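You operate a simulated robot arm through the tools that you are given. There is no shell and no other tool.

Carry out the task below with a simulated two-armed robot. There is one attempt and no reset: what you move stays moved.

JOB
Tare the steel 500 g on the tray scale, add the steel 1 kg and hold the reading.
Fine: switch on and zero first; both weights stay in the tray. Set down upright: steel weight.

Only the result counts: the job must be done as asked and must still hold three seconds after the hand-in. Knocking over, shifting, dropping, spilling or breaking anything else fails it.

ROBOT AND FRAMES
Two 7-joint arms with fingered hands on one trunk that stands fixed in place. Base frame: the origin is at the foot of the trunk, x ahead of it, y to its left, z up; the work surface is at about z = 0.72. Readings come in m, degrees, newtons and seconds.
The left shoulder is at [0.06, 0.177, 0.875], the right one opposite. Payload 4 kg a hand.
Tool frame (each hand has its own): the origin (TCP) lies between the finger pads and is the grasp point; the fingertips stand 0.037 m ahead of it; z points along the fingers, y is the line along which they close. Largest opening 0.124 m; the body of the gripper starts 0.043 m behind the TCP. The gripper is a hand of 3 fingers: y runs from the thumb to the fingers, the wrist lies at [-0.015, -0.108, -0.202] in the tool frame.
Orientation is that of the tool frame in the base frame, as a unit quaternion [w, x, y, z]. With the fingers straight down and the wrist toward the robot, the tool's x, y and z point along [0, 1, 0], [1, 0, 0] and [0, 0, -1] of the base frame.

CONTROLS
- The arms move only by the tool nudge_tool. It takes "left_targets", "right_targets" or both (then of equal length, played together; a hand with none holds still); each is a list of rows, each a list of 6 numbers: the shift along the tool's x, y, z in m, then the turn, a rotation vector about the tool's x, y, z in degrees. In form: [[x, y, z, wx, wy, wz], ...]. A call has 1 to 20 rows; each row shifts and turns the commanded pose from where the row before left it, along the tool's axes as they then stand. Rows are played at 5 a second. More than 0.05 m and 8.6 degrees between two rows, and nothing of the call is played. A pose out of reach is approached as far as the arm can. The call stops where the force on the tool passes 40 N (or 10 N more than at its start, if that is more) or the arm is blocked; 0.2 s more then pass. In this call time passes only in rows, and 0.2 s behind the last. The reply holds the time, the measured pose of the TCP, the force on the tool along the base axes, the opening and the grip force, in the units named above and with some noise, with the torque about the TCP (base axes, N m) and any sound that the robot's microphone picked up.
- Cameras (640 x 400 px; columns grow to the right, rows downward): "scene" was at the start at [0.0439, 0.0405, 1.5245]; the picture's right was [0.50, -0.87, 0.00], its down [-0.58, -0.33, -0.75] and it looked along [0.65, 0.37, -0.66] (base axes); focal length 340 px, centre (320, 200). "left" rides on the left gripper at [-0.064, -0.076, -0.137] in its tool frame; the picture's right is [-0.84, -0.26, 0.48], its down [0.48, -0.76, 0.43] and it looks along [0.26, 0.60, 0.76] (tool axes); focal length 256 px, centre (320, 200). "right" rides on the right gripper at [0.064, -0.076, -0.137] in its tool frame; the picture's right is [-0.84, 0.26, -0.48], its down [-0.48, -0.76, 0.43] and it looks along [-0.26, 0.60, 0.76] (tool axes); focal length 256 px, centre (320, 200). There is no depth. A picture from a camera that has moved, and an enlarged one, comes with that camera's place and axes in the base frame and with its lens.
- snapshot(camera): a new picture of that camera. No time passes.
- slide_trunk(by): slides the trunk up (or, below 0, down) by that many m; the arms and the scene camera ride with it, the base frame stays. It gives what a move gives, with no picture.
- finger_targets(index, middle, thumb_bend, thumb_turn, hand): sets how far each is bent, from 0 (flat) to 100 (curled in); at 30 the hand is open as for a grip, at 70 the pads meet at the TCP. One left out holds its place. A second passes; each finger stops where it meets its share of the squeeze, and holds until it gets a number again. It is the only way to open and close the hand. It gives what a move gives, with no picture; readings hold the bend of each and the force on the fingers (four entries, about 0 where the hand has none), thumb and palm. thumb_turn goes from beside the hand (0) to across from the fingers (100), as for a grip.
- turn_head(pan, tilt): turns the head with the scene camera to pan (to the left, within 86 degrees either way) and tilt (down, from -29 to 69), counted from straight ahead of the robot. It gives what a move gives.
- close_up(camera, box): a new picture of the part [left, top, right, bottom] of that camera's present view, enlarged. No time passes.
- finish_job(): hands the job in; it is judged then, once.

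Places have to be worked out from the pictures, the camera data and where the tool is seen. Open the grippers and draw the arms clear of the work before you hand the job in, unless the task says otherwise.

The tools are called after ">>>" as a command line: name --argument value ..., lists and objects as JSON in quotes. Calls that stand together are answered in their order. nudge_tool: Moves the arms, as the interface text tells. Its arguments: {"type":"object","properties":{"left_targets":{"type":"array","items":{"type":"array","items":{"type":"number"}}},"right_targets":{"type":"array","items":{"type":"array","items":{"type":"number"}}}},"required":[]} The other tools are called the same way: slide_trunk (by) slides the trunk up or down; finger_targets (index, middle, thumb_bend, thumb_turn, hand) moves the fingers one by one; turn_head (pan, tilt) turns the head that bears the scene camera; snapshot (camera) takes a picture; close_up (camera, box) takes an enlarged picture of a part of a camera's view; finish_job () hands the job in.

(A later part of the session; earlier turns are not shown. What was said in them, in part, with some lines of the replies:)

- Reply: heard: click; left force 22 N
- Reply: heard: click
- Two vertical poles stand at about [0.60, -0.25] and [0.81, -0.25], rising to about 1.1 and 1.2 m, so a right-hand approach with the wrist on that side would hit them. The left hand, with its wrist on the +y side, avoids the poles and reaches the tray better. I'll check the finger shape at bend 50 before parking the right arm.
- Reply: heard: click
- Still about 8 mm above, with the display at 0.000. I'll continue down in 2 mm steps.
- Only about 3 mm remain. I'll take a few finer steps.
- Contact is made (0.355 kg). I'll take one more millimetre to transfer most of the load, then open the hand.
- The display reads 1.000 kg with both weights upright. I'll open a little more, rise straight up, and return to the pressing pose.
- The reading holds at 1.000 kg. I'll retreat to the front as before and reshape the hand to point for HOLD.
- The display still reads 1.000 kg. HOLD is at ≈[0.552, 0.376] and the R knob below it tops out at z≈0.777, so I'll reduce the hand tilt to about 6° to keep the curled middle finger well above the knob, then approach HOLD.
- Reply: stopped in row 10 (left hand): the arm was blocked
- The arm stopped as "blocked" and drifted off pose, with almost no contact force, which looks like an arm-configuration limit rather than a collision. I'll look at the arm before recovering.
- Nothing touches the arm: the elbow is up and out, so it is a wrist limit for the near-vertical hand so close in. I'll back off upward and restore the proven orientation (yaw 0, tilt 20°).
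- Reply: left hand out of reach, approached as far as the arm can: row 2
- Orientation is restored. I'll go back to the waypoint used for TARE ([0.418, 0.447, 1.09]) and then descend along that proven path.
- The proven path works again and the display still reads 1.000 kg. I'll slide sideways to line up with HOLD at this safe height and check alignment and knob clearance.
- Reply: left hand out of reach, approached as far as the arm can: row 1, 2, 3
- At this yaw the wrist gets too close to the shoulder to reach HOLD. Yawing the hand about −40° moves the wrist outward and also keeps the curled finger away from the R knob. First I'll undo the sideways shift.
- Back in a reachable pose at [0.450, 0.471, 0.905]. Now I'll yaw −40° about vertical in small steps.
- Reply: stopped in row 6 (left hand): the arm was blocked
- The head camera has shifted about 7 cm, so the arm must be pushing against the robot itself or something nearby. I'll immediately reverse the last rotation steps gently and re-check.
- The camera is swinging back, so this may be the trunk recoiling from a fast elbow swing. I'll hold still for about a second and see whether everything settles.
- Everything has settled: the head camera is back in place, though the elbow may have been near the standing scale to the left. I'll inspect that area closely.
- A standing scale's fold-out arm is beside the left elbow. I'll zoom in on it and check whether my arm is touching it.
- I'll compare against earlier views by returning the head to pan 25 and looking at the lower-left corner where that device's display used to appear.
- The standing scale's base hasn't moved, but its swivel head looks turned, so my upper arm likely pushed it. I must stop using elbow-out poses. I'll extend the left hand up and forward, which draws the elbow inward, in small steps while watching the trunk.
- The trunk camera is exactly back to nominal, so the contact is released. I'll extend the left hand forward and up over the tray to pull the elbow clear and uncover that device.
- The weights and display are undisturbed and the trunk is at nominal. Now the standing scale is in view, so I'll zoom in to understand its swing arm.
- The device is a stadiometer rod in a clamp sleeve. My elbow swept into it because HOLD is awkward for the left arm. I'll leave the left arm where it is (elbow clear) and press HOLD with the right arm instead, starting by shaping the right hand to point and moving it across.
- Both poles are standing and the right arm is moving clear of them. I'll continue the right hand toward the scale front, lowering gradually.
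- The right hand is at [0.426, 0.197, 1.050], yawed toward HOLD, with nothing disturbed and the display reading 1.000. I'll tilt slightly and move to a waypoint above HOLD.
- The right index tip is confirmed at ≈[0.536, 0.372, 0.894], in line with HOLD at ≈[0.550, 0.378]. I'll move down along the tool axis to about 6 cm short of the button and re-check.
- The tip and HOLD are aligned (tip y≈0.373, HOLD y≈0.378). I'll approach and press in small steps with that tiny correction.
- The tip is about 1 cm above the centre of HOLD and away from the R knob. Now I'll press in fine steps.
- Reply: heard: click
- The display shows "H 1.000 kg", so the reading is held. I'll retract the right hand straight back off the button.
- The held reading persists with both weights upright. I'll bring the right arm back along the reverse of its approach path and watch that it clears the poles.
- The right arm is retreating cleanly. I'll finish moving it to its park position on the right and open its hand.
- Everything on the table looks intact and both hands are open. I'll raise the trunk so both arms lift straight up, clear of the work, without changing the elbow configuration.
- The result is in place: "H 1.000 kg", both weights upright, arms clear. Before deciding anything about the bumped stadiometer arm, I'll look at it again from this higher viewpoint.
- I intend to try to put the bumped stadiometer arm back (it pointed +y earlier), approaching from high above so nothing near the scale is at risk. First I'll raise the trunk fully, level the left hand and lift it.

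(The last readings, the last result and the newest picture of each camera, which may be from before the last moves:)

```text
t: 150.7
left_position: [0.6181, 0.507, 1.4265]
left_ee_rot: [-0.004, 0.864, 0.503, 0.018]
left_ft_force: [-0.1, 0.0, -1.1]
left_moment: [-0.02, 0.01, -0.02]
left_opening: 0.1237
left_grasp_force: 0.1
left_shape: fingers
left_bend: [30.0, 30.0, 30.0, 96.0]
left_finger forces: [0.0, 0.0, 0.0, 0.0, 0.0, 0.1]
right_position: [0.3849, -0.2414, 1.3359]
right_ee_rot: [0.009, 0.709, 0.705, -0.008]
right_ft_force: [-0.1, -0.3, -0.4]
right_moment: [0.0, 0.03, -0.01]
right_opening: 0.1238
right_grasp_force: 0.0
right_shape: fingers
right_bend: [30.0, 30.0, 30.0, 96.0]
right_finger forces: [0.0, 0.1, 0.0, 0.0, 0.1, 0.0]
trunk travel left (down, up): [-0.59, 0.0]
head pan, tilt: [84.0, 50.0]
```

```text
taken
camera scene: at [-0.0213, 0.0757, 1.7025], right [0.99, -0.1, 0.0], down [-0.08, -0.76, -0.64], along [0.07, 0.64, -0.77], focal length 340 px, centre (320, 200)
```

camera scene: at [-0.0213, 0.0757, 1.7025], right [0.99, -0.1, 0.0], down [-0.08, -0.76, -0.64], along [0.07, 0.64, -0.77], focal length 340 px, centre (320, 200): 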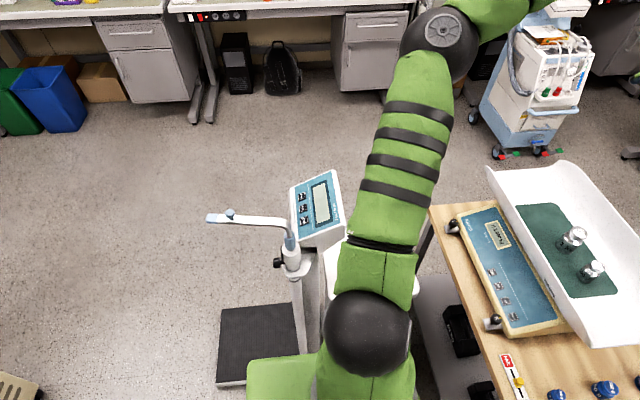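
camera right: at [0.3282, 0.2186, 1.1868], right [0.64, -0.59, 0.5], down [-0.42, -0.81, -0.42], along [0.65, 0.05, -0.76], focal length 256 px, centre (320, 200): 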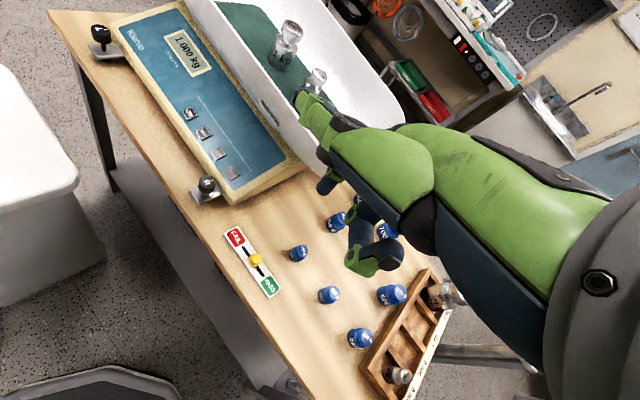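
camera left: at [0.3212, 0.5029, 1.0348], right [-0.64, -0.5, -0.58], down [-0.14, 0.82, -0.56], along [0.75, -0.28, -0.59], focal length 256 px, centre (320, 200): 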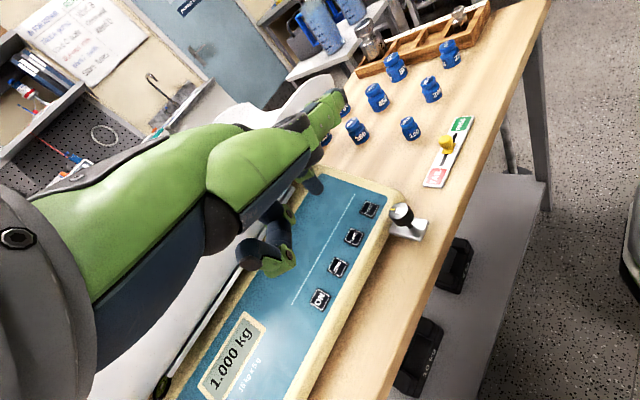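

The hand is level at z≈1.43 and well clear of everything. I'll swing it outward to the left with yaw following, in a few steps.

>>> nudge_tool --left_targets '[[0.0103, -0.0448, 0, 0, 0, -8], [0.0164, -0.0429, 0, 0, 0, -8], [0.0223, -0.0402, 0, 0, 0, -8], [0.0276, -0.0367, 0, 0, 0, -8], [0.0325, -0.0325, 0, 0, 0, -8], [0, 0, 0, 0, 0, 0]]'

>>> snapshot --camera "scene"

```text
t: 152.1
left_position: [0.4531, 0.6585, 1.4224]
left_ee_rot: [0.002, 0.639, 0.769, 0.018]
left_ft_force: [0.7, -0.7, -1.0]
left_moment: [0.01, 0.0, 0.01]
left_opening: 0.1239
left_grasp_force: 0.1
left_shape: fingers
left_bend: [30.0, 30.0, 30.0, 96.0]
left_finger forces: [0.0, 0.0, 0.1, 0.0, 0.1, 0.1]
right_position: [0.3857, -0.2415, 1.3366]
right_ee_rot: [0.008, 0.71, 0.704, -0.008]
right_ft_force: [-0.5, 0.4, 0.7]
right_moment: [0.0, -0.01, -0.04]
right_opening: 0.1238
right_grasp_force: 0.1
right_shape: fingers
right_bend: [30.0, 30.0, 30.0, 96.0]
right_finger forces: [0.0, 0.0, 0.0, 0.0, 0.0, 0.0]
trunk travel left (down, up): [-0.59, 0.0]
head pan, tilt: [84.0, 50.0]
```

```text
taken
camera scene: at [-0.0203, 0.0756, 1.7025], right [0.99, -0.1, 0.0], down [-0.08, -0.76, -0.64], along [0.07, 0.64, -0.77], focal length 340 px, centre (320, 200)
```

scene: 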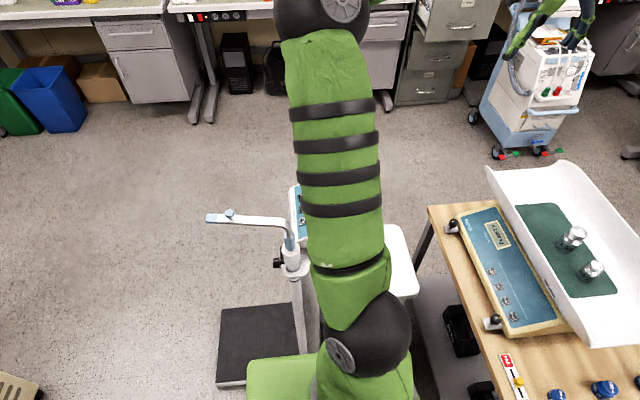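

The elbow has lifted high (z≈1.5), well above the stadiometer. I'll keep swinging the hand left and back at this height.

>>> nudge_tool --left_targets '[[0.0221, -0.0388, 0, 0, 0, -7], [0.0266, -0.0358, 0, 0, 0, -7], [0.0308, -0.0323, 0, 0, 0, -7], [0.0345, -0.0283, 0, 0, 0, -7], [0.0377, -0.0239, 0, 0, 0, -7], [0.0403, -0.0191, 0, 0, 0, -7], [0, 0, 0, 0, 0, 0]]'

>>> snapshot --camera "scene"

```text
t: 153.7
left_position: [0.2007, 0.7469, 1.4197]
left_ee_rot: [0.009, 0.321, 0.947, 0.017]
left_ft_force: [-0.5, -0.1, -0.6]
left_moment: [-0.01, 0.01, 0.01]
left_opening: 0.1238
left_grasp_force: 0.0
left_shape: fingers
left_bend: [30.0, 30.0, 30.0, 96.0]
left_finger forces: [0.0, 0.0, 0.1, 0.0, 0.0, 0.0]
right_position: [0.3875, -0.2428, 1.3364]
right_ee_rot: [0.009, 0.709, 0.705, -0.008]
right_ft_force: [0.7, -0.1, 1.1]
right_moment: [-0.03, 0.03, 0.01]
right_opening: 0.1237
right_grasp_force: 0.1
right_shape: fingers
right_bend: [30.0, 30.0, 30.0, 96.0]
right_finger forces: [0.0, 0.0, 0.0, 0.1, 0.0, 0.1]
trunk travel left (down, up): [-0.59, 0.0]
head pan, tilt: [84.0, 50.0]
```

```text
taken
camera scene: at [-0.0209, 0.0756, 1.7025], right [0.99, -0.1, 0.0], down [-0.08, -0.76, -0.64], along [0.07, 0.64, -0.77], focal length 340 px, centre (320, 200)
```

scene: 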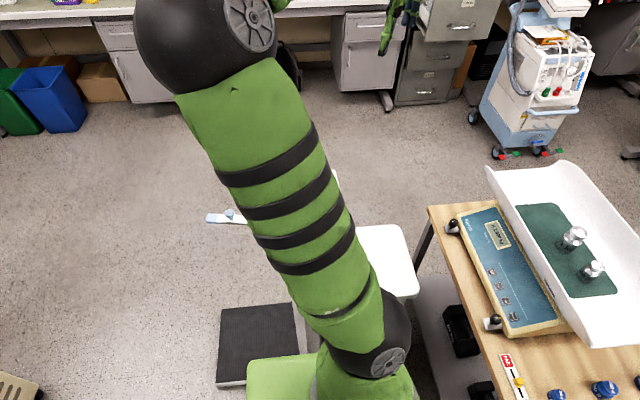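

The elbow is high and back and the arm tracks well. I'll continue toward the stadiometer, still at z≈1.42.

>>> nudge_tool --left_targets '[[0.0234, -0.0384, 0, 0, 0, -3.2], [0.0256, -0.0371, 0, 0, 0, -3.2], [0.0276, -0.0356, 0, 0, 0, -3.2], [0.0296, -0.034, 0, 0, 0, -3.2], [0.0314, -0.0323, 0, 0, 0, -3.2], [0, 0, 0, 0, 0, 0]]'

>>> snapshot --camera "scene"

>>> snapshot --camera "left"

```text
t: 155.1
left_position: [-0.0107, 0.6644, 1.4119]
left_ee_rot: [0.012, 0.187, 0.982, 0.015]
left_ft_force: [-0.6, -0.3, -0.7]
left_moment: [-0.02, 0.02, -0.02]
left_opening: 0.1236
left_grasp_force: 0.0
left_shape: fingers
left_bend: [30.0, 30.0, 30.0, 96.0]
left_finger forces: [0.1, 0.0, 0.0, 0.1, 0.1, 0.1]
right_position: [0.3865, -0.2411, 1.3371]
right_ee_rot: [0.009, 0.709, 0.705, -0.008]
right_ft_force: [-0.4, 0.4, -0.2]
right_moment: [-0.04, 0.0, 0.03]
right_opening: 0.1238
right_grasp_force: 0.0
right_shape: fingers
right_bend: [30.0, 30.0, 30.0, 96.0]
right_finger forces: [0.1, 0.0, 0.0, 0.0, 0.1, 0.1]
trunk travel left (down, up): [-0.59, 0.0]
head pan, tilt: [84.0, 50.0]
```

```text
taken
camera scene: at [-0.0205, 0.0762, 1.7025], right [0.99, -0.1, 0.0], down [-0.08, -0.76, -0.64], along [0.07, 0.64, -0.77], focal length 340 px, centre (320, 200)
```

scene: 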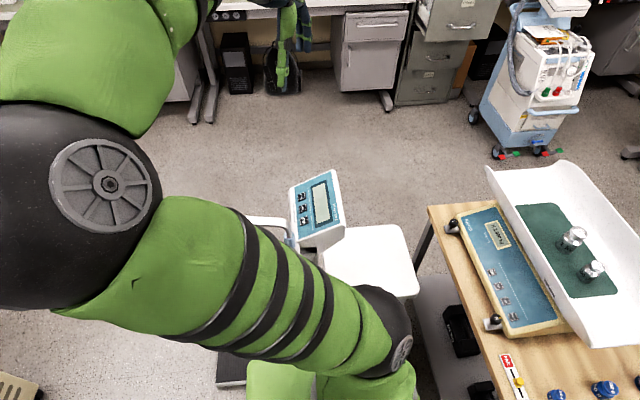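

```text
taken
camera left: at [0.0163, 0.568, 1.5467], right [0.7, -0.53, -0.48], down [-0.72, -0.52, -0.47], along [0.0, 0.67, -0.74], focal length 256 px, centre (320, 200)
```

left: 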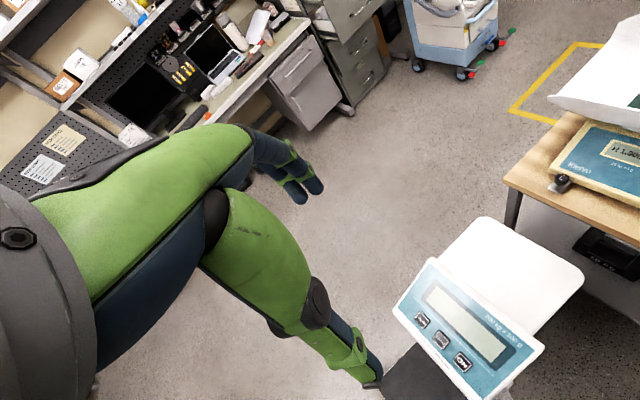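

The arm is tracking with the elbow swinging behind, well above the device. I'll move the hand over the stadiometer arm's knob, still high.

>>> nudge_tool --left_targets '[[0.0202, -0.0398, 0, 0, 0, -2.56], [0.022, -0.0389, 0, 0, 0, -2.56], [0.0236, -0.0379, 0, 0, 0, -2.56], [0, 0, 0, 0, 0, 0]]'

>>> snapshot --camera "scene"

>>> snapshot --camera "left"

```text
t: 156.1
left_position: [-0.1128, 0.5767, 1.4066]
left_ee_rot: [0.012, 0.12, 0.993, 0.013]
left_ft_force: [-0.5, -0.1, -1.0]
left_moment: [0.0, 0.02, 0.04]
left_opening: 0.1239
left_grasp_force: 0.0
left_shape: fingers
left_bend: [30.0, 30.0, 30.0, 96.0]
left_finger forces: [0.1, 0.1, 0.0, 0.0, 0.1, 0.1]
right_position: [0.3862, -0.2421, 1.3371]
right_ee_rot: [0.01, 0.71, 0.704, -0.007]
right_ft_force: [-0.2, 0.4, 0.5]
right_moment: [0.02, -0.02, 0.01]
right_opening: 0.1238
right_grasp_force: 0.0
right_shape: fingers
right_bend: [30.0, 30.0, 30.0, 96.0]
right_finger forces: [0.0, 0.0, 0.1, 0.0, 0.0, 0.0]
trunk travel left (down, up): [-0.59, 0.0]
head pan, tilt: [84.0, 50.0]
```

```text
taken
camera scene: at [-0.0209, 0.0764, 1.7025], right [0.99, -0.1, 0.0], down [-0.08, -0.76, -0.64], along [0.07, 0.64, -0.77], focal length 340 px, centre (320, 200)
```

scene: 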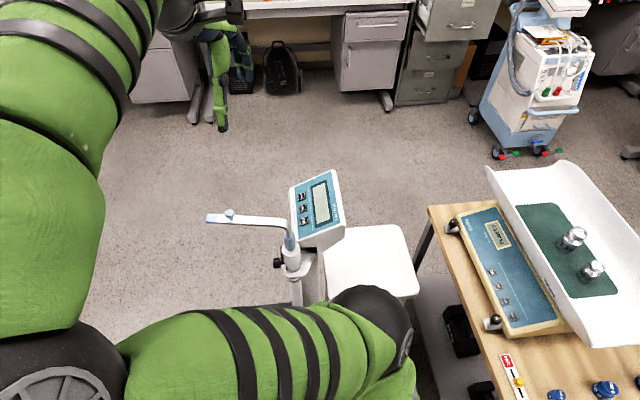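

```text
taken
camera left: at [-0.0736, 0.4852, 1.5419], right [0.77, -0.44, -0.47], down [-0.64, -0.61, -0.47], along [-0.08, 0.66, -0.75], focal length 256 px, centre (320, 200)
```

left: 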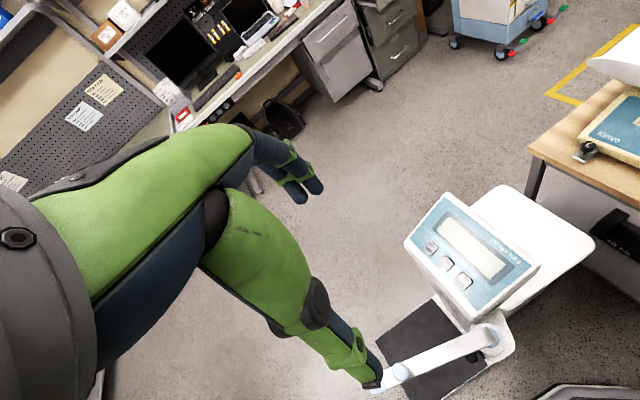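

Now the stadiometer arm is clearly visible: rod at (-0.04, 0.497), knob at ≈(-0.156, 0.52), arm at z≈1.13. I'll centre the open hand above the knob and lower partway.

>>> nudge_tool --left_targets '[[0.0141, -0.0328, 0, 0, 0, -2.75], [0.0157, -0.0321, 0, 0, 0, -2.75], [0, 0, 0.03, 0, 0, 0], [0, 0, 0.03, 0, 0, 0], [0, 0, 0.03, 0, 0, 0], [0, 0, 0, 0, 0, 0]]'

>>> snapshot --camera "scene"

>>> snapshot --camera "left"

```text
t: 157.5
left_position: [-0.1515, 0.5226, 1.315]
left_ee_rot: [0.013, 0.072, 0.997, 0.014]
left_ft_force: [0.5, 0.2, -0.3]
left_moment: [-0.02, 0.03, 0.03]
left_opening: 0.1238
left_grasp_force: 0.0
left_shape: fingers
left_bend: [30.0, 30.0, 30.0, 96.0]
left_finger forces: [0.0, 0.1, 0.0, 0.0, 0.1, 0.0]
right_position: [0.3858, -0.2427, 1.3371]
right_ee_rot: [0.01, 0.71, 0.704, -0.007]
right_ft_force: [0.5, 0.4, 0.3]
right_moment: [-0.01, 0.02, -0.03]
right_opening: 0.1238
right_grasp_force: 0.1
right_shape: fingers
right_bend: [30.0, 30.0, 30.0, 96.0]
right_finger forces: [0.0, 0.1, 0.0, 0.1, 0.0, 0.1]
trunk travel left (down, up): [-0.59, 0.0]
head pan, tilt: [84.0, 50.0]
```

```text
taken
camera scene: at [-0.0212, 0.075, 1.7025], right [0.99, -0.1, 0.0], down [-0.08, -0.76, -0.64], along [0.07, 0.64, -0.77], focal length 340 px, centre (320, 200)
```

scene: 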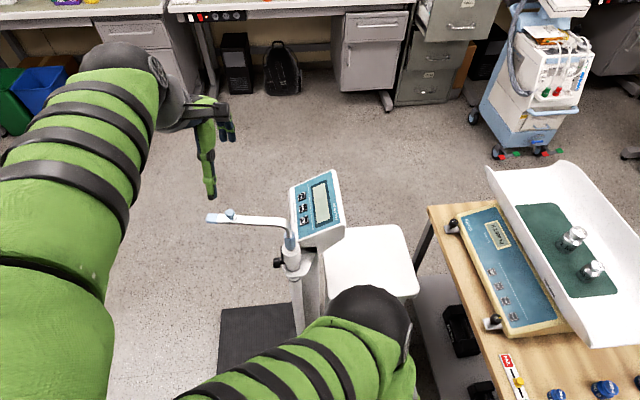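

```text
taken
camera left: at [-0.1049, 0.4357, 1.4504], right [0.8, -0.36, -0.47], down [-0.58, -0.67, -0.47], along [-0.14, 0.65, -0.75], focal length 256 px, centre (320, 200)
```

left: 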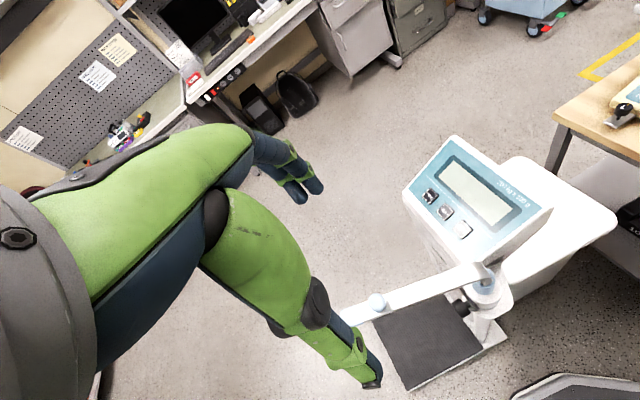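

The hand is centred over the knob (TCP (-0.152, 0.523) vs knob (-0.157, 0.523)). I'll lower further in steps, checking the trunk and view.

>>> nudge_tool --left_targets '[[0.004, 0, 0.03, 0, 0, 0], [0, 0, 0.03, 0, 0, 0], [0, 0, 0.03, 0, 0, 0], [0, 0, 0.02, 0, 0, 0], [0, 0, 0, 0, 0, 0]]'

>>> snapshot --camera "scene"

>>> close_up --camera "left" --box '[220, 140, 520, 400]'

>>> close_up --camera "scene" --box '[160, 120, 340, 290]'

```text
t: 158.7
left_position: [-0.1522, 0.5242, 1.2059]
left_ee_rot: [0.013, 0.072, 0.997, 0.013]
left_ft_force: [-0.2, -0.8, -0.3]
left_moment: [0.0, 0.01, 0.01]
left_opening: 0.1238
left_grasp_force: 0.2
left_shape: fingers
left_bend: [30.0, 30.0, 30.0, 96.0]
left_finger forces: [0.0, 0.0, 0.1, 0.0, 0.1, 0.0]
right_position: [0.3852, -0.2422, 1.3364]
right_ee_rot: [0.009, 0.709, 0.705, -0.008]
right_ft_force: [0.8, 0.0, 0.1]
right_moment: [-0.01, -0.02, 0.0]
right_opening: 0.1236
right_grasp_force: 0.1
right_shape: fingers
right_bend: [30.0, 30.0, 30.0, 96.0]
right_finger forces: [0.0, 0.1, 0.0, 0.0, 0.0, 0.1]
trunk travel left (down, up): [-0.59, 0.0]
head pan, tilt: [84.0, 50.0]
```

```text
taken
camera scene: at [-0.0212, 0.0752, 1.7025], right [0.99, -0.1, 0.0], down [-0.08, -0.76, -0.64], along [0.07, 0.64, -0.77], focal length 340 px, centre (320, 200)
```

scene: 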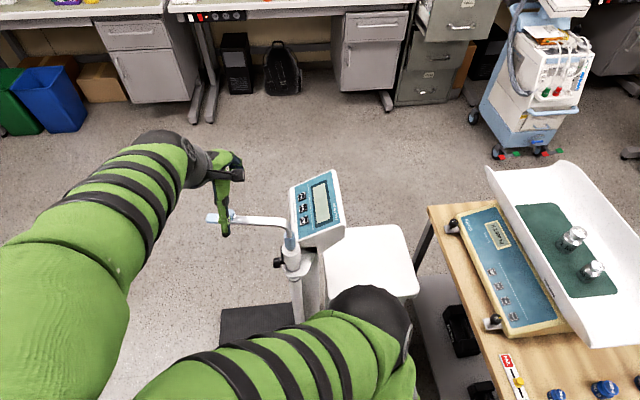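

```text
1.54 times, centred on (370, 270) of left
camera zoom: at [-0.1059, 0.438, 1.34], right [0.8, -0.36, -0.47], down [-0.58, -0.67, -0.47], along [-0.14, 0.65, -0.75], focal length 394 px, centre (243, 92)
```

zoom: 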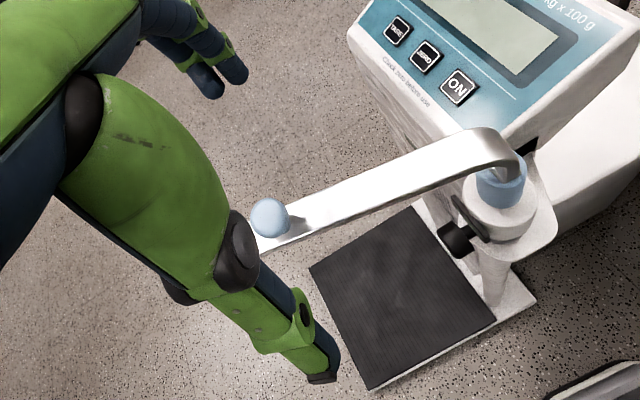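

```text
2.35 times, centred on (250, 205) of scene
camera zoom: at [-0.0212, 0.0752, 1.7025], right [0.99, -0.1, 0.0], down [-0.08, -0.76, -0.64], along [0.07, 0.64, -0.77], focal length 800 px, centre (485, 188)
```

zoom: 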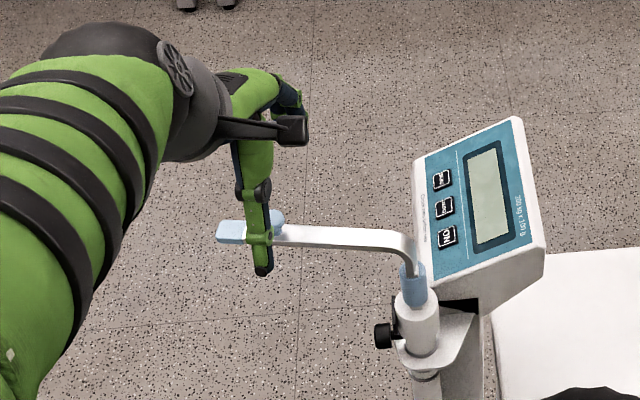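

The hand straddles the arm with thumb and fingers on opposite sides, and there's no contact yet. I'll lower the last 5 cm so the pads are at the knob/bar level.

>>> nudge_tool --left_targets '[[0.005, -0.003, 0.02, 0, 0, 0], [0, 0, 0.015, 0, 0, 0], [0, 0, 0.013, 0, 0, 0], [0, 0, 0, 0, 0, 0]]'

>>> close_up --camera "scene" --box '[160, 120, 340, 290]'

>>> close_up --camera "left" --box '[220, 140, 520, 400]'

```text
t: 159.7
left_position: [-0.1564, 0.525, 1.157]
left_ee_rot: [0.013, 0.073, 0.997, 0.014]
left_ft_force: [0.4, 0.1, 0.0]
left_moment: [0.0, -0.01, -0.01]
left_opening: 0.1236
left_grasp_force: 0.0
left_shape: fingers
left_bend: [30.0, 30.0, 30.0, 96.0]
left_finger forces: [0.1, 0.1, 0.0, 0.0, 0.0, 0.1]
right_position: [0.3852, -0.2425, 1.3362]
right_ee_rot: [0.011, 0.71, 0.704, -0.007]
right_ft_force: [0.7, 0.2, -0.5]
right_moment: [-0.02, 0.0, -0.01]
right_opening: 0.1237
right_grasp_force: 0.1
right_shape: fingers
right_bend: [30.0, 30.0, 30.0, 96.0]
right_finger forces: [0.1, 0.0, 0.1, 0.1, 0.1, 0.1]
trunk travel left (down, up): [-0.59, 0.0]
head pan, tilt: [84.0, 50.0]
```

```text
2.35 times, centred on (250, 205) of scene
camera zoom: at [-0.0211, 0.0752, 1.7025], right [0.99, -0.1, 0.0], down [-0.08, -0.76, -0.64], along [0.07, 0.64, -0.77], focal length 800 px, centre (485, 188)
```

zoom: 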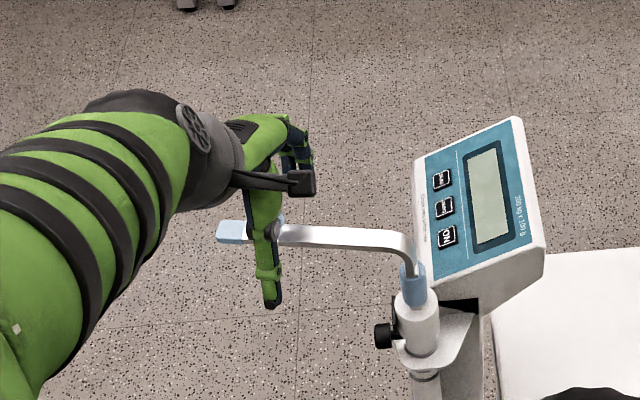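

```text
1.54 times, centred on (370, 270) of left
camera zoom: at [-0.1086, 0.4376, 1.2914], right [0.8, -0.36, -0.47], down [-0.58, -0.67, -0.47], along [-0.14, 0.65, -0.75], focal length 394 px, centre (243, 92)
```

zoom: 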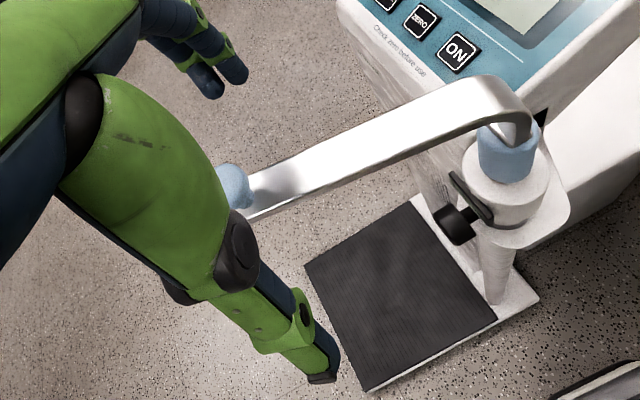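

The hand is properly around the arm. I'll close loosely to cage the bar, without squeezing hard.

>>> finger_targets --hand "left" --index 57 --middle 57 --thumb_bend 57

>>> close_up --camera "scene" --box '[160, 120, 340, 290]'

>>> close_up --camera "left" --box '[220, 140, 520, 400]'

```text
t: 160.7
left_position: [-0.1554, 0.5247, 1.157]
left_ee_rot: [0.013, 0.073, 0.997, 0.014]
left_ft_force: [-0.3, -0.8, -0.1]
left_moment: [-0.01, 0.01, 0.03]
left_opening: 0.0444
left_grasp_force: 0.2
left_shape: fingers
left_bend: [56.0, 56.0, 56.0, 99.0]
left_finger forces: [0.0, 0.1, 0.1, 0.0, 0.5, 0.0]
right_position: [0.3859, -0.241, 1.3364]
right_ee_rot: [0.009, 0.709, 0.705, -0.007]
right_ft_force: [0.7, -0.3, -0.9]
right_moment: [0.02, -0.02, -0.01]
right_opening: 0.1237
right_grasp_force: 0.1
right_shape: fingers
right_bend: [30.0, 30.0, 30.0, 96.0]
right_finger forces: [0.0, 0.0, 0.1, 0.1, 0.0, 0.0]
trunk travel left (down, up): [-0.59, 0.0]
head pan, tilt: [84.0, 50.0]
```

```text
2.35 times, centred on (250, 205) of scene
camera zoom: at [-0.0212, 0.0753, 1.7025], right [0.99, -0.1, 0.0], down [-0.08, -0.76, -0.64], along [0.07, 0.64, -0.77], focal length 800 px, centre (485, 188)
```

zoom: 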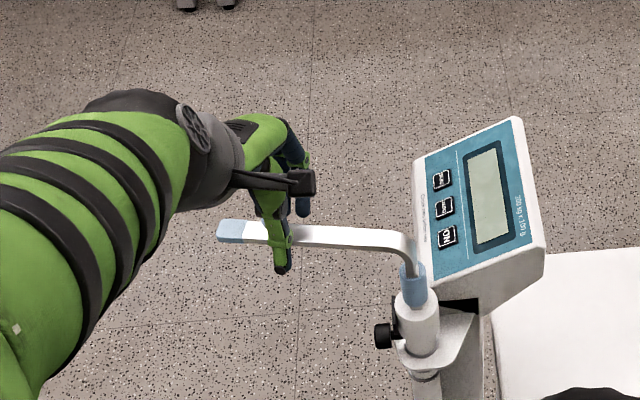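

```text
1.54 times, centred on (370, 270) of left
camera zoom: at [-0.1087, 0.4378, 1.2916], right [0.8, -0.36, -0.47], down [-0.58, -0.67, -0.47], along [-0.14, 0.65, -0.75], focal length 394 px, centre (243, 92)
```

zoom: 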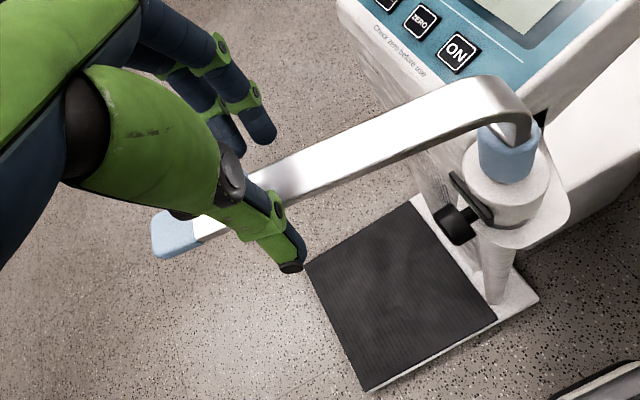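

The thumb just touches the bar on the near side. I'll rotate hand and bar together about the rod axis, 4° per step, watching forces.

>>> nudge_tool --left_targets '[[-0.0011, 0.0082, 0, 0, 0, 4], [-0.0011, 0.0082, 0, 0, 0, 4], [-0.0011, 0.0082, 0, 0, 0, 4], [-0.0011, 0.0082, 0, 0, 0, 4], [0, 0, 0, 0, 0, 0]]'

>>> snapshot --camera "scene"

>>> close_up --camera "scene" --box '[160, 120, 340, 290]'

```text
t: 161.9
left_position: [-0.1442, 0.5546, 1.1566]
left_ee_rot: [0.012, 0.211, 0.977, 0.016]
left_ft_force: [-0.8, -0.8, -0.5]
left_moment: [0.02, 0.0, 0.01]
left_opening: 0.0441
left_grasp_force: 0.5
left_shape: fingers
left_bend: [56.0, 56.0, 56.0, 99.0]
left_finger forces: [0.0, 0.1, 0.0, 0.0, 0.2, 0.0]
right_position: [0.3849, -0.2417, 1.3362]
right_ee_rot: [0.01, 0.709, 0.705, -0.008]
right_ft_force: [0.8, -0.1, -0.1]
right_moment: [0.0, 0.01, -0.03]
right_opening: 0.1241
right_grasp_force: 0.1
right_shape: fingers
right_bend: [30.0, 30.0, 30.0, 96.0]
right_finger forces: [0.1, 0.0, 0.0, 0.0, 0.0, 0.0]
trunk travel left (down, up): [-0.59, 0.0]
head pan, tilt: [84.0, 50.0]
```

```text
taken
camera scene: at [-0.0211, 0.0752, 1.7025], right [0.99, -0.1, 0.0], down [-0.08, -0.76, -0.64], along [0.07, 0.64, -0.77], focal length 340 px, centre (320, 200)
```

scene: 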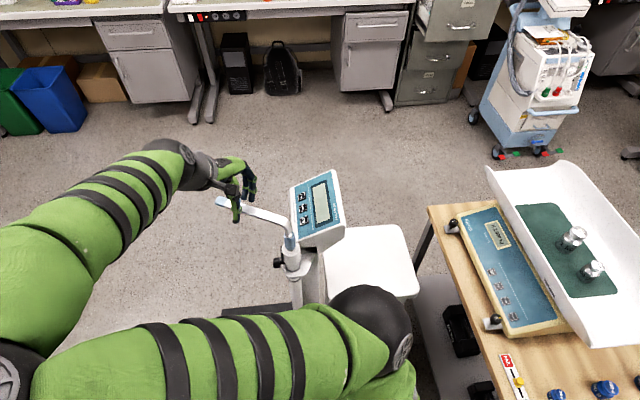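

```text
2.35 times, centred on (250, 205) of scene
camera zoom: at [-0.0211, 0.0752, 1.7025], right [0.99, -0.1, 0.0], down [-0.08, -0.76, -0.64], along [0.07, 0.64, -0.77], focal length 800 px, centre (485, 188)
```

zoom: 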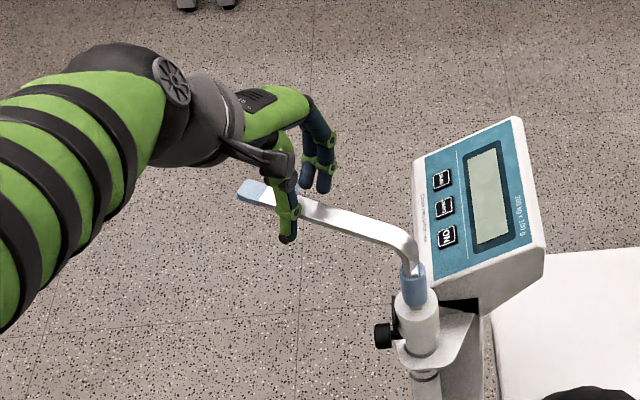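

The arm turns smoothly with almost no force. I'll continue rotating it, checking halfway.

>>> nudge_tool --left_targets '[[-0.0011, 0.0082, 0, 0, 0, 4], [-0.0011, 0.0082, 0, 0, 0, 4], [-0.0011, 0.0082, 0, 0, 0, 4], [-0.0011, 0.0082, 0, 0, 0, 4], [-0.0011, 0.0082, 0, 0, 0, 4], [-0.0011, 0.0082, 0, 0, 0, 4], [-0.0011, 0.0082, 0, 0, 0, 4], [-0.0011, 0.0082, 0, 0, 0, 4], [0, 0, 0, 0, 0, 0]]'

>>> snapshot --camera "scene"

>>> close_up --camera "scene" --box '[160, 120, 340, 290]'

```text
t: 163.9
left_position: [-0.0981, 0.6004, 1.1601]
left_ee_rot: [0.006, 0.473, 0.881, 0.018]
left_ft_force: [-0.4, 0.1, 0.0]
left_moment: [-0.01, -0.01, 0.01]
left_opening: 0.044
left_grasp_force: 0.0
left_shape: fingers
left_bend: [56.0, 56.0, 56.0, 99.0]
left_finger forces: [0.0, 0.0, 0.1, 0.0, 0.3, 0.0]
right_position: [0.3844, -0.2415, 1.3362]
right_ee_rot: [0.01, 0.71, 0.704, -0.007]
right_ft_force: [-0.5, 0.5, -0.1]
right_moment: [0.02, 0.0, 0.02]
right_opening: 0.1235
right_grasp_force: 0.1
right_shape: fingers
right_bend: [30.0, 30.0, 30.0, 96.0]
right_finger forces: [0.0, 0.1, 0.2, 0.0, 0.0, 0.0]
trunk travel left (down, up): [-0.59, 0.0]
head pan, tilt: [84.0, 50.0]
```

```text
taken
camera scene: at [-0.0212, 0.0751, 1.7025], right [0.99, -0.1, 0.0], down [-0.08, -0.76, -0.64], along [0.07, 0.64, -0.77], focal length 340 px, centre (320, 200)
```

scene: 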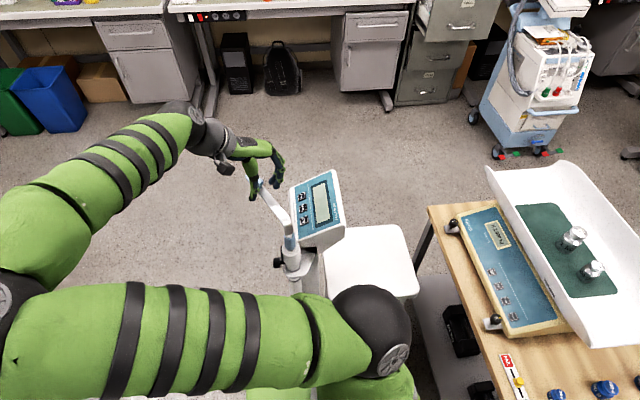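

```text
2.35 times, centred on (250, 205) of scene
camera zoom: at [-0.0212, 0.0751, 1.7025], right [0.99, -0.1, 0.0], down [-0.08, -0.76, -0.64], along [0.07, 0.64, -0.77], focal length 800 px, centre (485, 188)
```

zoom: 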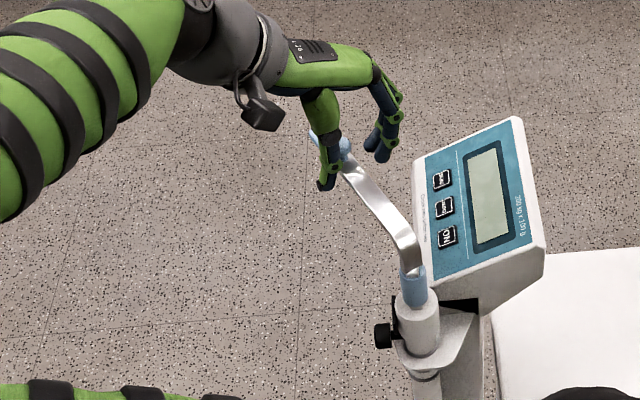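

The bar is now at about 120°, and the target is about 90° (pointing +y as before). I'll rotate another 24° and then fine-tune.

>>> nudge_tool --left_targets '[[-0.0011, 0.0082, 0, 0, 0, 4], [-0.0011, 0.0082, 0, 0, 0, 4], [-0.0011, 0.0082, 0, 0, 0, 4], [-0.0011, 0.0082, 0, 0, 0, 4], [-0.0011, 0.0082, 0, 0, 0, 4], [-0.0011, 0.0082, 0, 0, 0, 4], [0, 0, 0, 0, 0, 0]]'

>>> snapshot --camera "scene"

>>> close_up --camera "scene" --box '[200, 110, 360, 270]'

```text
t: 165.5
left_position: [-0.0506, 0.6135, 1.1615]
left_ee_rot: [0.002, 0.645, 0.764, 0.018]
left_ft_force: [0.4, -0.1, -0.3]
left_moment: [0.01, -0.03, 0.0]
left_opening: 0.0438
left_grasp_force: 0.0
left_shape: fingers
left_bend: [56.0, 56.0, 56.0, 99.0]
left_finger forces: [0.0, 0.0, 0.0, 0.0, 0.0, 0.0]
right_position: [0.3864, -0.2423, 1.3368]
right_ee_rot: [0.01, 0.71, 0.704, -0.008]
right_ft_force: [-0.1, -0.1, 0.2]
right_moment: [-0.01, -0.02, 0.02]
right_opening: 0.1238
right_grasp_force: 0.0
right_shape: fingers
right_bend: [30.0, 30.0, 30.0, 96.0]
right_finger forces: [0.0, 0.0, 0.0, 0.0, 0.0, 0.1]
trunk travel left (down, up): [-0.59, 0.0]
head pan, tilt: [84.0, 50.0]
```

```text
taken
camera scene: at [-0.0213, 0.0752, 1.7025], right [0.99, -0.1, 0.0], down [-0.08, -0.76, -0.64], along [0.07, 0.64, -0.77], focal length 340 px, centre (320, 200)
```

scene: 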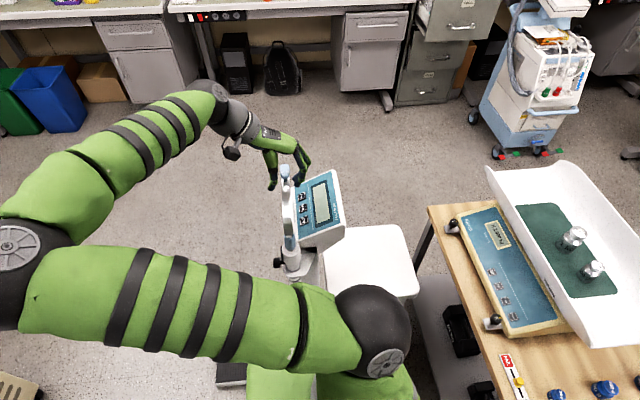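

```text
2.50 times, centred on (280, 190) of scene
camera zoom: at [-0.0213, 0.0752, 1.7025], right [0.99, -0.1, 0.0], down [-0.08, -0.76, -0.64], along [0.07, 0.64, -0.77], focal length 850 px, centre (420, 225)
```

zoom: 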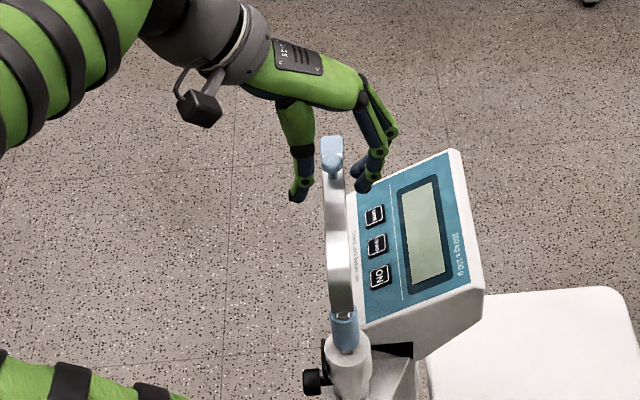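

The bar is now at exactly 90° (pointing +y, as it was), with no finger touching it. I'll open the hand gently and rise straight up away from it.

>>> finger_targets --hand "left" --index 40 --middle 40 --thumb_bend 40

>>> nudge_tool --left_targets '[[0, 0, -0.02, 0, 0, 0], [0, 0, -0.03, 0, 0, 0], [0, 0, -0.04, 0, 0, 0], [0, 0, -0.04, 0, 0, 0], [0, 0, -0.04, 0, 0, 0], [0, 0, -0.04, 0, 0, 0], [0, 0, -0.04, 0, 0, 0], [0, 0, 0, 0, 0, 0]]'

>>> snapshot --camera "scene"

>>> close_up --camera "scene" --box '[200, 110, 360, 270]'

```text
t: 166.5
left_position: [-0.051, 0.6149, 1.1615]
left_ee_rot: [0.003, 0.645, 0.764, 0.017]
left_ft_force: [0.8, -0.2, 0.3]
left_moment: [-0.03, -0.04, -0.01]
left_opening: 0.0931
left_grasp_force: 0.1
left_shape: fingers
left_bend: [40.0, 40.0, 40.0, 97.0]
left_finger forces: [0.0, 0.0, 0.0, 0.0, 0.0, 0.1]
right_position: [0.3851, -0.2412, 1.3365]
right_ee_rot: [0.01, 0.71, 0.704, -0.008]
right_ft_force: [0.1, -0.3, -0.4]
right_moment: [-0.03, 0.0, -0.03]
right_opening: 0.1239
right_grasp_force: 0.1
right_shape: fingers
right_bend: [30.0, 30.0, 30.0, 96.0]
right_finger forces: [0.0, 0.1, 0.1, 0.1, 0.0, 0.0]
trunk travel left (down, up): [-0.59, 0.0]
head pan, tilt: [84.0, 50.0]
```

```text
t: 168.3
left_position: [-0.0573, 0.6076, 1.4114]
left_ee_rot: [0.004, 0.645, 0.764, 0.018]
left_ft_force: [0.4, -0.7, -0.3]
left_moment: [0.0, -0.02, 0.01]
left_opening: 0.0932
left_grasp_force: 0.1
left_shape: fingers
left_bend: [40.0, 40.0, 40.0, 97.0]
left_finger forces: [0.1, 0.0, 0.1, 0.0, 0.0, 0.0]
right_position: [0.3864, -0.2413, 1.3368]
right_ee_rot: [0.01, 0.709, 0.705, -0.008]
right_ft_force: [-0.3, 0.9, 0.6]
right_moment: [0.01, -0.02, 0.03]
right_opening: 0.124
right_grasp_force: 0.0
right_shape: fingers
right_bend: [30.0, 30.0, 30.0, 96.0]
right_finger forces: [0.0, 0.1, 0.0, 0.1, 0.0, 0.1]
trunk travel left (down, up): [-0.59, 0.0]
head pan, tilt: [84.0, 50.0]
```

```text
taken
camera scene: at [-0.0214, 0.0755, 1.7025], right [0.99, -0.1, 0.0], down [-0.08, -0.76, -0.64], along [0.07, 0.64, -0.77], focal length 340 px, centre (320, 200)
```

scene: 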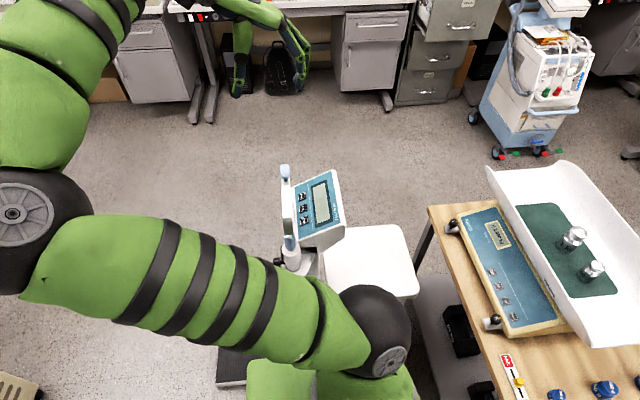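

```text
2.50 times, centred on (280, 190) of scene
camera zoom: at [-0.0214, 0.0755, 1.7025], right [0.99, -0.1, 0.0], down [-0.08, -0.76, -0.64], along [0.07, 0.64, -0.77], focal length 850 px, centre (420, 225)
```

zoom: 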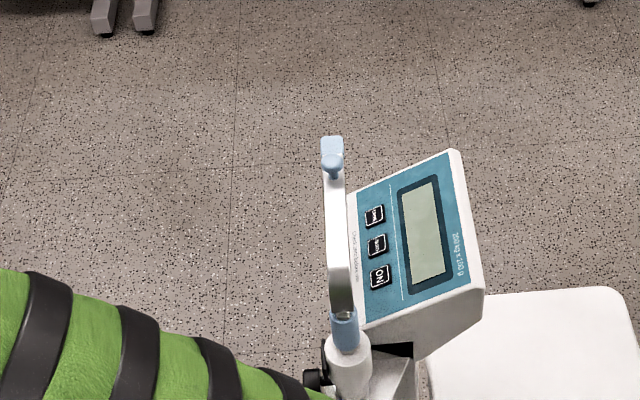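

The stadiometer arm stays at 90°, parked beside its display as it was. Now I'll bring the left arm back along the reverse of the path I came, still high.

>>> nudge_tool --left_targets '[[0.0068, 0.0079, 0, 0, 0, -8], [0.0056, 0.0088, 0, 0, 0, -8], [0.0043, 0.0095, 0, 0, 0, -8], [0.003, 0.01, 0, 0, 0, -8], [0.0016, 0.0103, 0, 0, 0, -8], [0.0001, 0.0104, 0, 0, 0, -8], [-0.0014, 0.0104, 0, 0, 0, -8], [0, 0, 0, 0, 0, 0]]'

>>> snapshot --camera "scene"

```text
t: 170.1
left_position: [-0.0111, 0.665, 1.413]
left_ee_rot: [0.011, 0.21, 0.978, 0.015]
left_ft_force: [-0.2, 0.5, -0.1]
left_moment: [0.01, -0.01, 0.01]
left_opening: 0.0928
left_grasp_force: 0.1
left_shape: fingers
left_bend: [40.0, 40.0, 40.0, 97.0]
left_finger forces: [0.0, 0.0, 0.0, 0.1, 0.0, 0.1]
right_position: [0.3837, -0.2416, 1.3376]
right_ee_rot: [0.011, 0.709, 0.705, -0.007]
right_ft_force: [0.5, -0.1, -0.5]
right_moment: [0.01, -0.02, 0.01]
right_opening: 0.1237
right_grasp_force: 0.2
right_shape: fingers
right_bend: [30.0, 30.0, 30.0, 96.0]
right_finger forces: [0.0, 0.0, 0.0, 0.0, 0.0, 0.1]
trunk travel left (down, up): [-0.59, 0.0]
head pan, tilt: [84.0, 50.0]
```

```text
taken
camera scene: at [-0.0219, 0.0754, 1.7025], right [0.99, -0.1, 0.0], down [-0.08, -0.76, -0.64], along [0.07, 0.64, -0.77], focal length 340 px, centre (320, 200)
```

scene: 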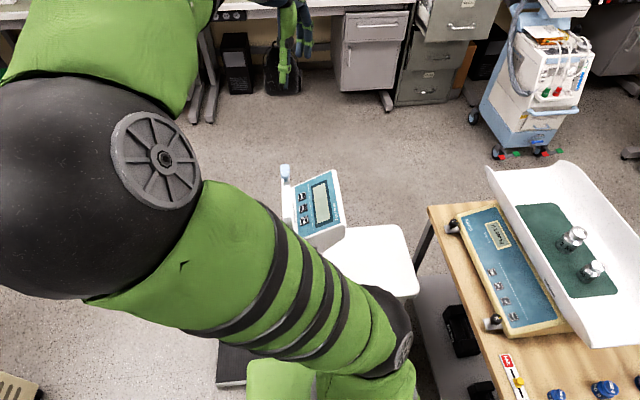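

The path is clear. I'll continue the reverse swing to the left-front.

>>> nudge_tool --left_targets '[[-0.0316, 0.0321, 0, 0, 0, 3.2], [-0.0297, 0.0338, 0, 0, 0, 3.2], [-0.0278, 0.0355, 0, 0, 0, 3.2], [-0.0257, 0.037, 0, 0, 0, 3.2], [-0.0236, 0.0384, 0, 0, 0, 3.2], [0, 0, 0, 0, 0, 0]]'

>>> snapshot --camera "scene"

```text
t: 171.5
left_position: [0.1994, 0.7459, 1.4205]
left_ee_rot: [0.008, 0.345, 0.938, 0.017]
left_ft_force: [-0.5, 0.7, -1.7]
left_moment: [0.03, -0.03, 0.02]
left_opening: 0.093
left_grasp_force: 0.1
left_shape: fingers
left_bend: [40.0, 40.0, 40.0, 97.0]
left_finger forces: [0.0, 0.0, 0.0, 0.0, 0.2, 0.0]
right_position: [0.3844, -0.2433, 1.3366]
right_ee_rot: [0.01, 0.709, 0.705, -0.008]
right_ft_force: [-0.3, -0.8, -1.1]
right_moment: [0.02, -0.06, -0.01]
right_opening: 0.1239
right_grasp_force: 0.1
right_shape: fingers
right_bend: [30.0, 30.0, 30.0, 96.0]
right_finger forces: [0.0, 0.1, 0.0, 0.0, 0.0, 0.0]
trunk travel left (down, up): [-0.59, 0.0]
head pan, tilt: [84.0, 50.0]
```

```text
taken
camera scene: at [-0.0222, 0.0746, 1.7025], right [0.99, -0.1, 0.0], down [-0.08, -0.76, -0.64], along [0.07, 0.64, -0.77], focal length 340 px, centre (320, 200)
```

scene: 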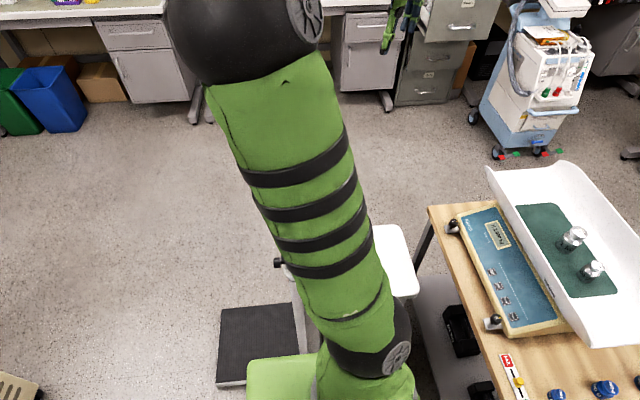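

I'll bring the left hand one stage further forward to a neutral high park and verify the stadiometer and the scale.

>>> nudge_tool --left_targets '[[-0.0415, 0.0161, 0, 0, 0, 6.6], [-0.0393, 0.0207, 0, 0, 0, 6.6], [-0.0367, 0.0251, 0, 0, 0, 6.6], [-0.0336, 0.0292, 0, 0, 0, 6.6], [-0.0299, 0.0328, 0, 0, 0, 6.6], [0, 0, 0, 0, 0, 0]]'

>>> finger_targets --hand "left" --index 30 --middle 30 --thumb_bend 30

>>> snapshot --camera "scene"

>>> close_up --camera "scene" --box '[200, 110, 360, 270]'

```text
t: 172.9
left_position: [0.4083, 0.6727, 1.4265]
left_ee_rot: [0.004, 0.597, 0.802, 0.019]
left_ft_force: [0.9, 0.5, -0.8]
left_moment: [0.01, -0.01, 0.0]
left_opening: 0.0932
left_grasp_force: 0.0
left_shape: fingers
left_bend: [40.0, 40.0, 40.0, 97.0]
left_finger forces: [0.0, 0.0, 0.0, 0.1, 0.0, 0.0]
right_position: [0.3841, -0.2413, 1.337]
right_ee_rot: [0.01, 0.709, 0.705, -0.008]
right_ft_force: [0.5, 0.1, 0.4]
right_moment: [-0.04, 0.01, 0.04]
right_opening: 0.124
right_grasp_force: 0.0
right_shape: fingers
right_bend: [30.0, 30.0, 30.0, 96.0]
right_finger forces: [0.0, 0.0, 0.0, 0.0, 0.1, 0.1]
trunk travel left (down, up): [-0.59, 0.0]
head pan, tilt: [84.0, 50.0]
```

```text
t: 173.9
left_position: [0.4081, 0.6728, 1.4246]
left_ee_rot: [0.004, 0.597, 0.802, 0.019]
left_ft_force: [-0.4, 0.4, 0.3]
left_moment: [0.0, 0.0, -0.01]
left_opening: 0.1232
left_grasp_force: 0.0
left_shape: fingers
left_bend: [30.0, 30.0, 30.0, 96.0]
left_finger forces: [0.0, 0.0, 0.0, 0.0, 0.1, 0.0]
right_position: [0.3864, -0.242, 1.3363]
right_ee_rot: [0.01, 0.709, 0.705, -0.007]
right_ft_force: [-0.1, 1.5, -0.1]
right_moment: [-0.01, 0.0, 0.01]
right_opening: 0.1237
right_grasp_force: 0.0
right_shape: fingers
right_bend: [30.0, 30.0, 30.0, 96.0]
right_finger forces: [0.0, 0.1, 0.0, 0.0, 0.1, 0.0]
trunk travel left (down, up): [-0.59, 0.0]
head pan, tilt: [84.0, 50.0]
```

```text
taken
camera scene: at [-0.021, 0.0755, 1.7025], right [0.99, -0.1, 0.0], down [-0.08, -0.76, -0.64], along [0.07, 0.64, -0.77], focal length 340 px, centre (320, 200)
```

scene: 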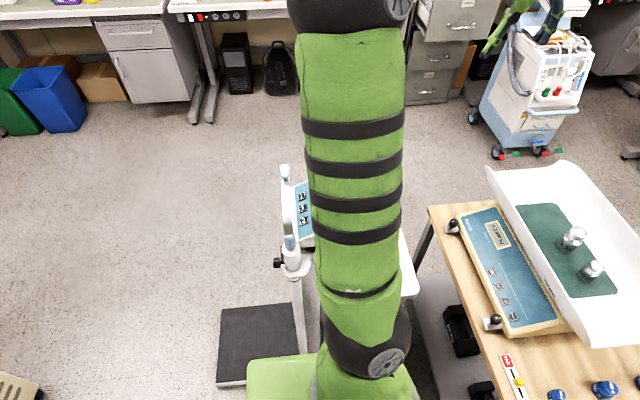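

```text
2.50 times, centred on (280, 190) of scene
camera zoom: at [-0.021, 0.0755, 1.7025], right [0.99, -0.1, 0.0], down [-0.08, -0.76, -0.64], along [0.07, 0.64, -0.77], focal length 850 px, centre (420, 225)
```

zoom: 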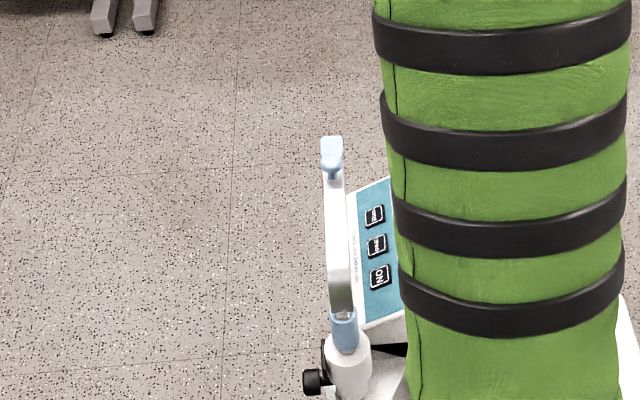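

The stadiometer arm is back at +y and untouched, and both hands are open and high. I'll take a final look at the work area before handing in.

>>> turn_head --pan 20 --tilt 45

>>> snapshot --camera "scene"

>>> close_up --camera "scene" --box '[120, 120, 360, 280]'

>>> close_up --camera "scene" --box '[280, 190, 460, 330]'

```text
t: 175.3
left_position: [0.4071, 0.6736, 1.4253]
left_ee_rot: [0.004, 0.597, 0.802, 0.018]
left_ft_force: [-0.1, 0.3, 0.3]
left_moment: [0.0, 0.01, 0.01]
left_opening: 0.1231
left_grasp_force: 0.0
left_shape: fingers
left_bend: [30.0, 30.0, 30.0, 96.0]
left_finger forces: [0.0, 0.0, 0.0, 0.0, 0.0, 0.1]
right_position: [0.3864, -0.2423, 1.3372]
right_ee_rot: [0.01, 0.71, 0.704, -0.007]
right_ft_force: [0.6, -0.3, -0.2]
right_moment: [-0.01, -0.02, 0.01]
right_opening: 0.1239
right_grasp_force: 0.0
right_shape: fingers
right_bend: [30.0, 30.0, 30.0, 96.0]
right_finger forces: [0.1, 0.1, 0.0, 0.1, 0.0, 0.1]
trunk travel left (down, up): [-0.59, 0.0]
head pan, tilt: [20.0, 45.0]
```

```text
taken
camera scene: at [0.0472, 0.0267, 1.7094], right [0.34, -0.94, 0.0], down [-0.66, -0.24, -0.71], along [0.66, 0.24, -0.71], focal length 340 px, centre (320, 200)
```

scene: 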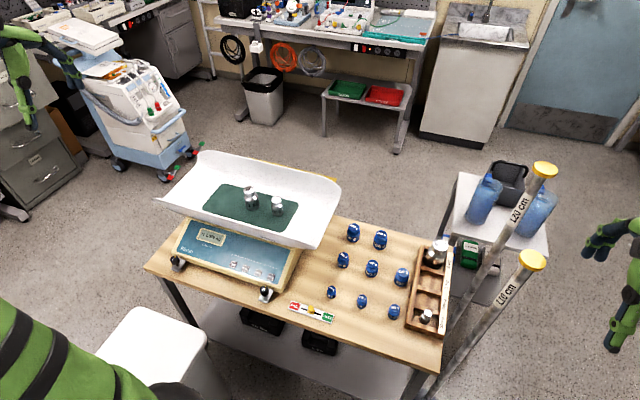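

```text
2.50 times, centred on (240, 200) of scene
camera zoom: at [0.0472, 0.0267, 1.7094], right [0.34, -0.94, 0.0], down [-0.66, -0.24, -0.71], along [0.66, 0.24, -0.71], focal length 850 px, centre (520, 200)
```

zoom: 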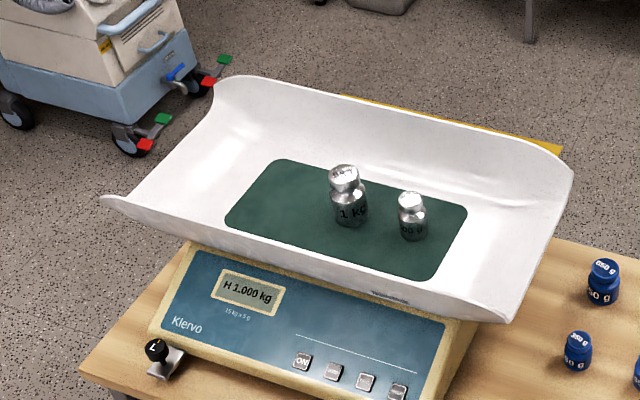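

```text
2.86 times, centred on (370, 260) of scene
camera zoom: at [0.0472, 0.0267, 1.7094], right [0.34, -0.94, 0.0], down [-0.66, -0.24, -0.71], along [0.66, 0.24, -0.71], focal length 972 px, centre (177, 29)
```

zoom: 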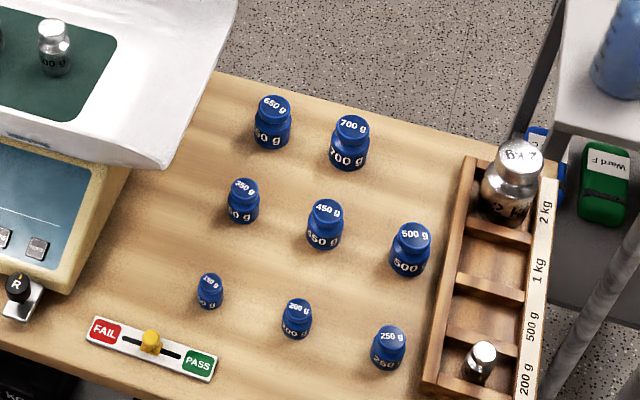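

The display holds "H 1.000 kg" and both steel weights stand upright on the mat. The other weights, the rack, the slider and the poles are undisturbed, and both arms are clear with hands open. I'm handing in.

>>> finish_job

```text
The job is handed in.
```

The job is done and handed in. At my last look before hand-in, the scale read "H 1.000 kg", with the steel 500 g and steel 1 kg both upright in the tray. I don't have the verdict.

1. **Switch on and zero:** I switched the scale on; it read 0.030 kg, and I zeroed it to 0.000 kg.
2. **Tare:** the steel 500 g read 0.500 kg on the tray, and TARE brought the display back to 0.000 kg.
3. **Add and hold:** the steel 1 kg read 1.000 kg. I pressed HOLD with the right hand because the left arm could not reach it safely.

**What could count against it:** while I was trying to reach HOLD, the left elbow hit the standing scale to the robot's left. It swung that scale's height-measuring arm about 80° from the position I had seen it in earlier. I turned it back by hand to that position (pointing straight left), and it stayed there. I never saw it at the very start, so I can't confirm that was its original position.

The first grasp of the 500 g tilted it in its slot, and it settled upright a few millimetres over when I let go. I regrasped it before lifting.

The blue weights, the rest of the rack, the PASS/FAIL slider and the two poles looked undisturbed. Both hands are open and both arms are clear of the work.
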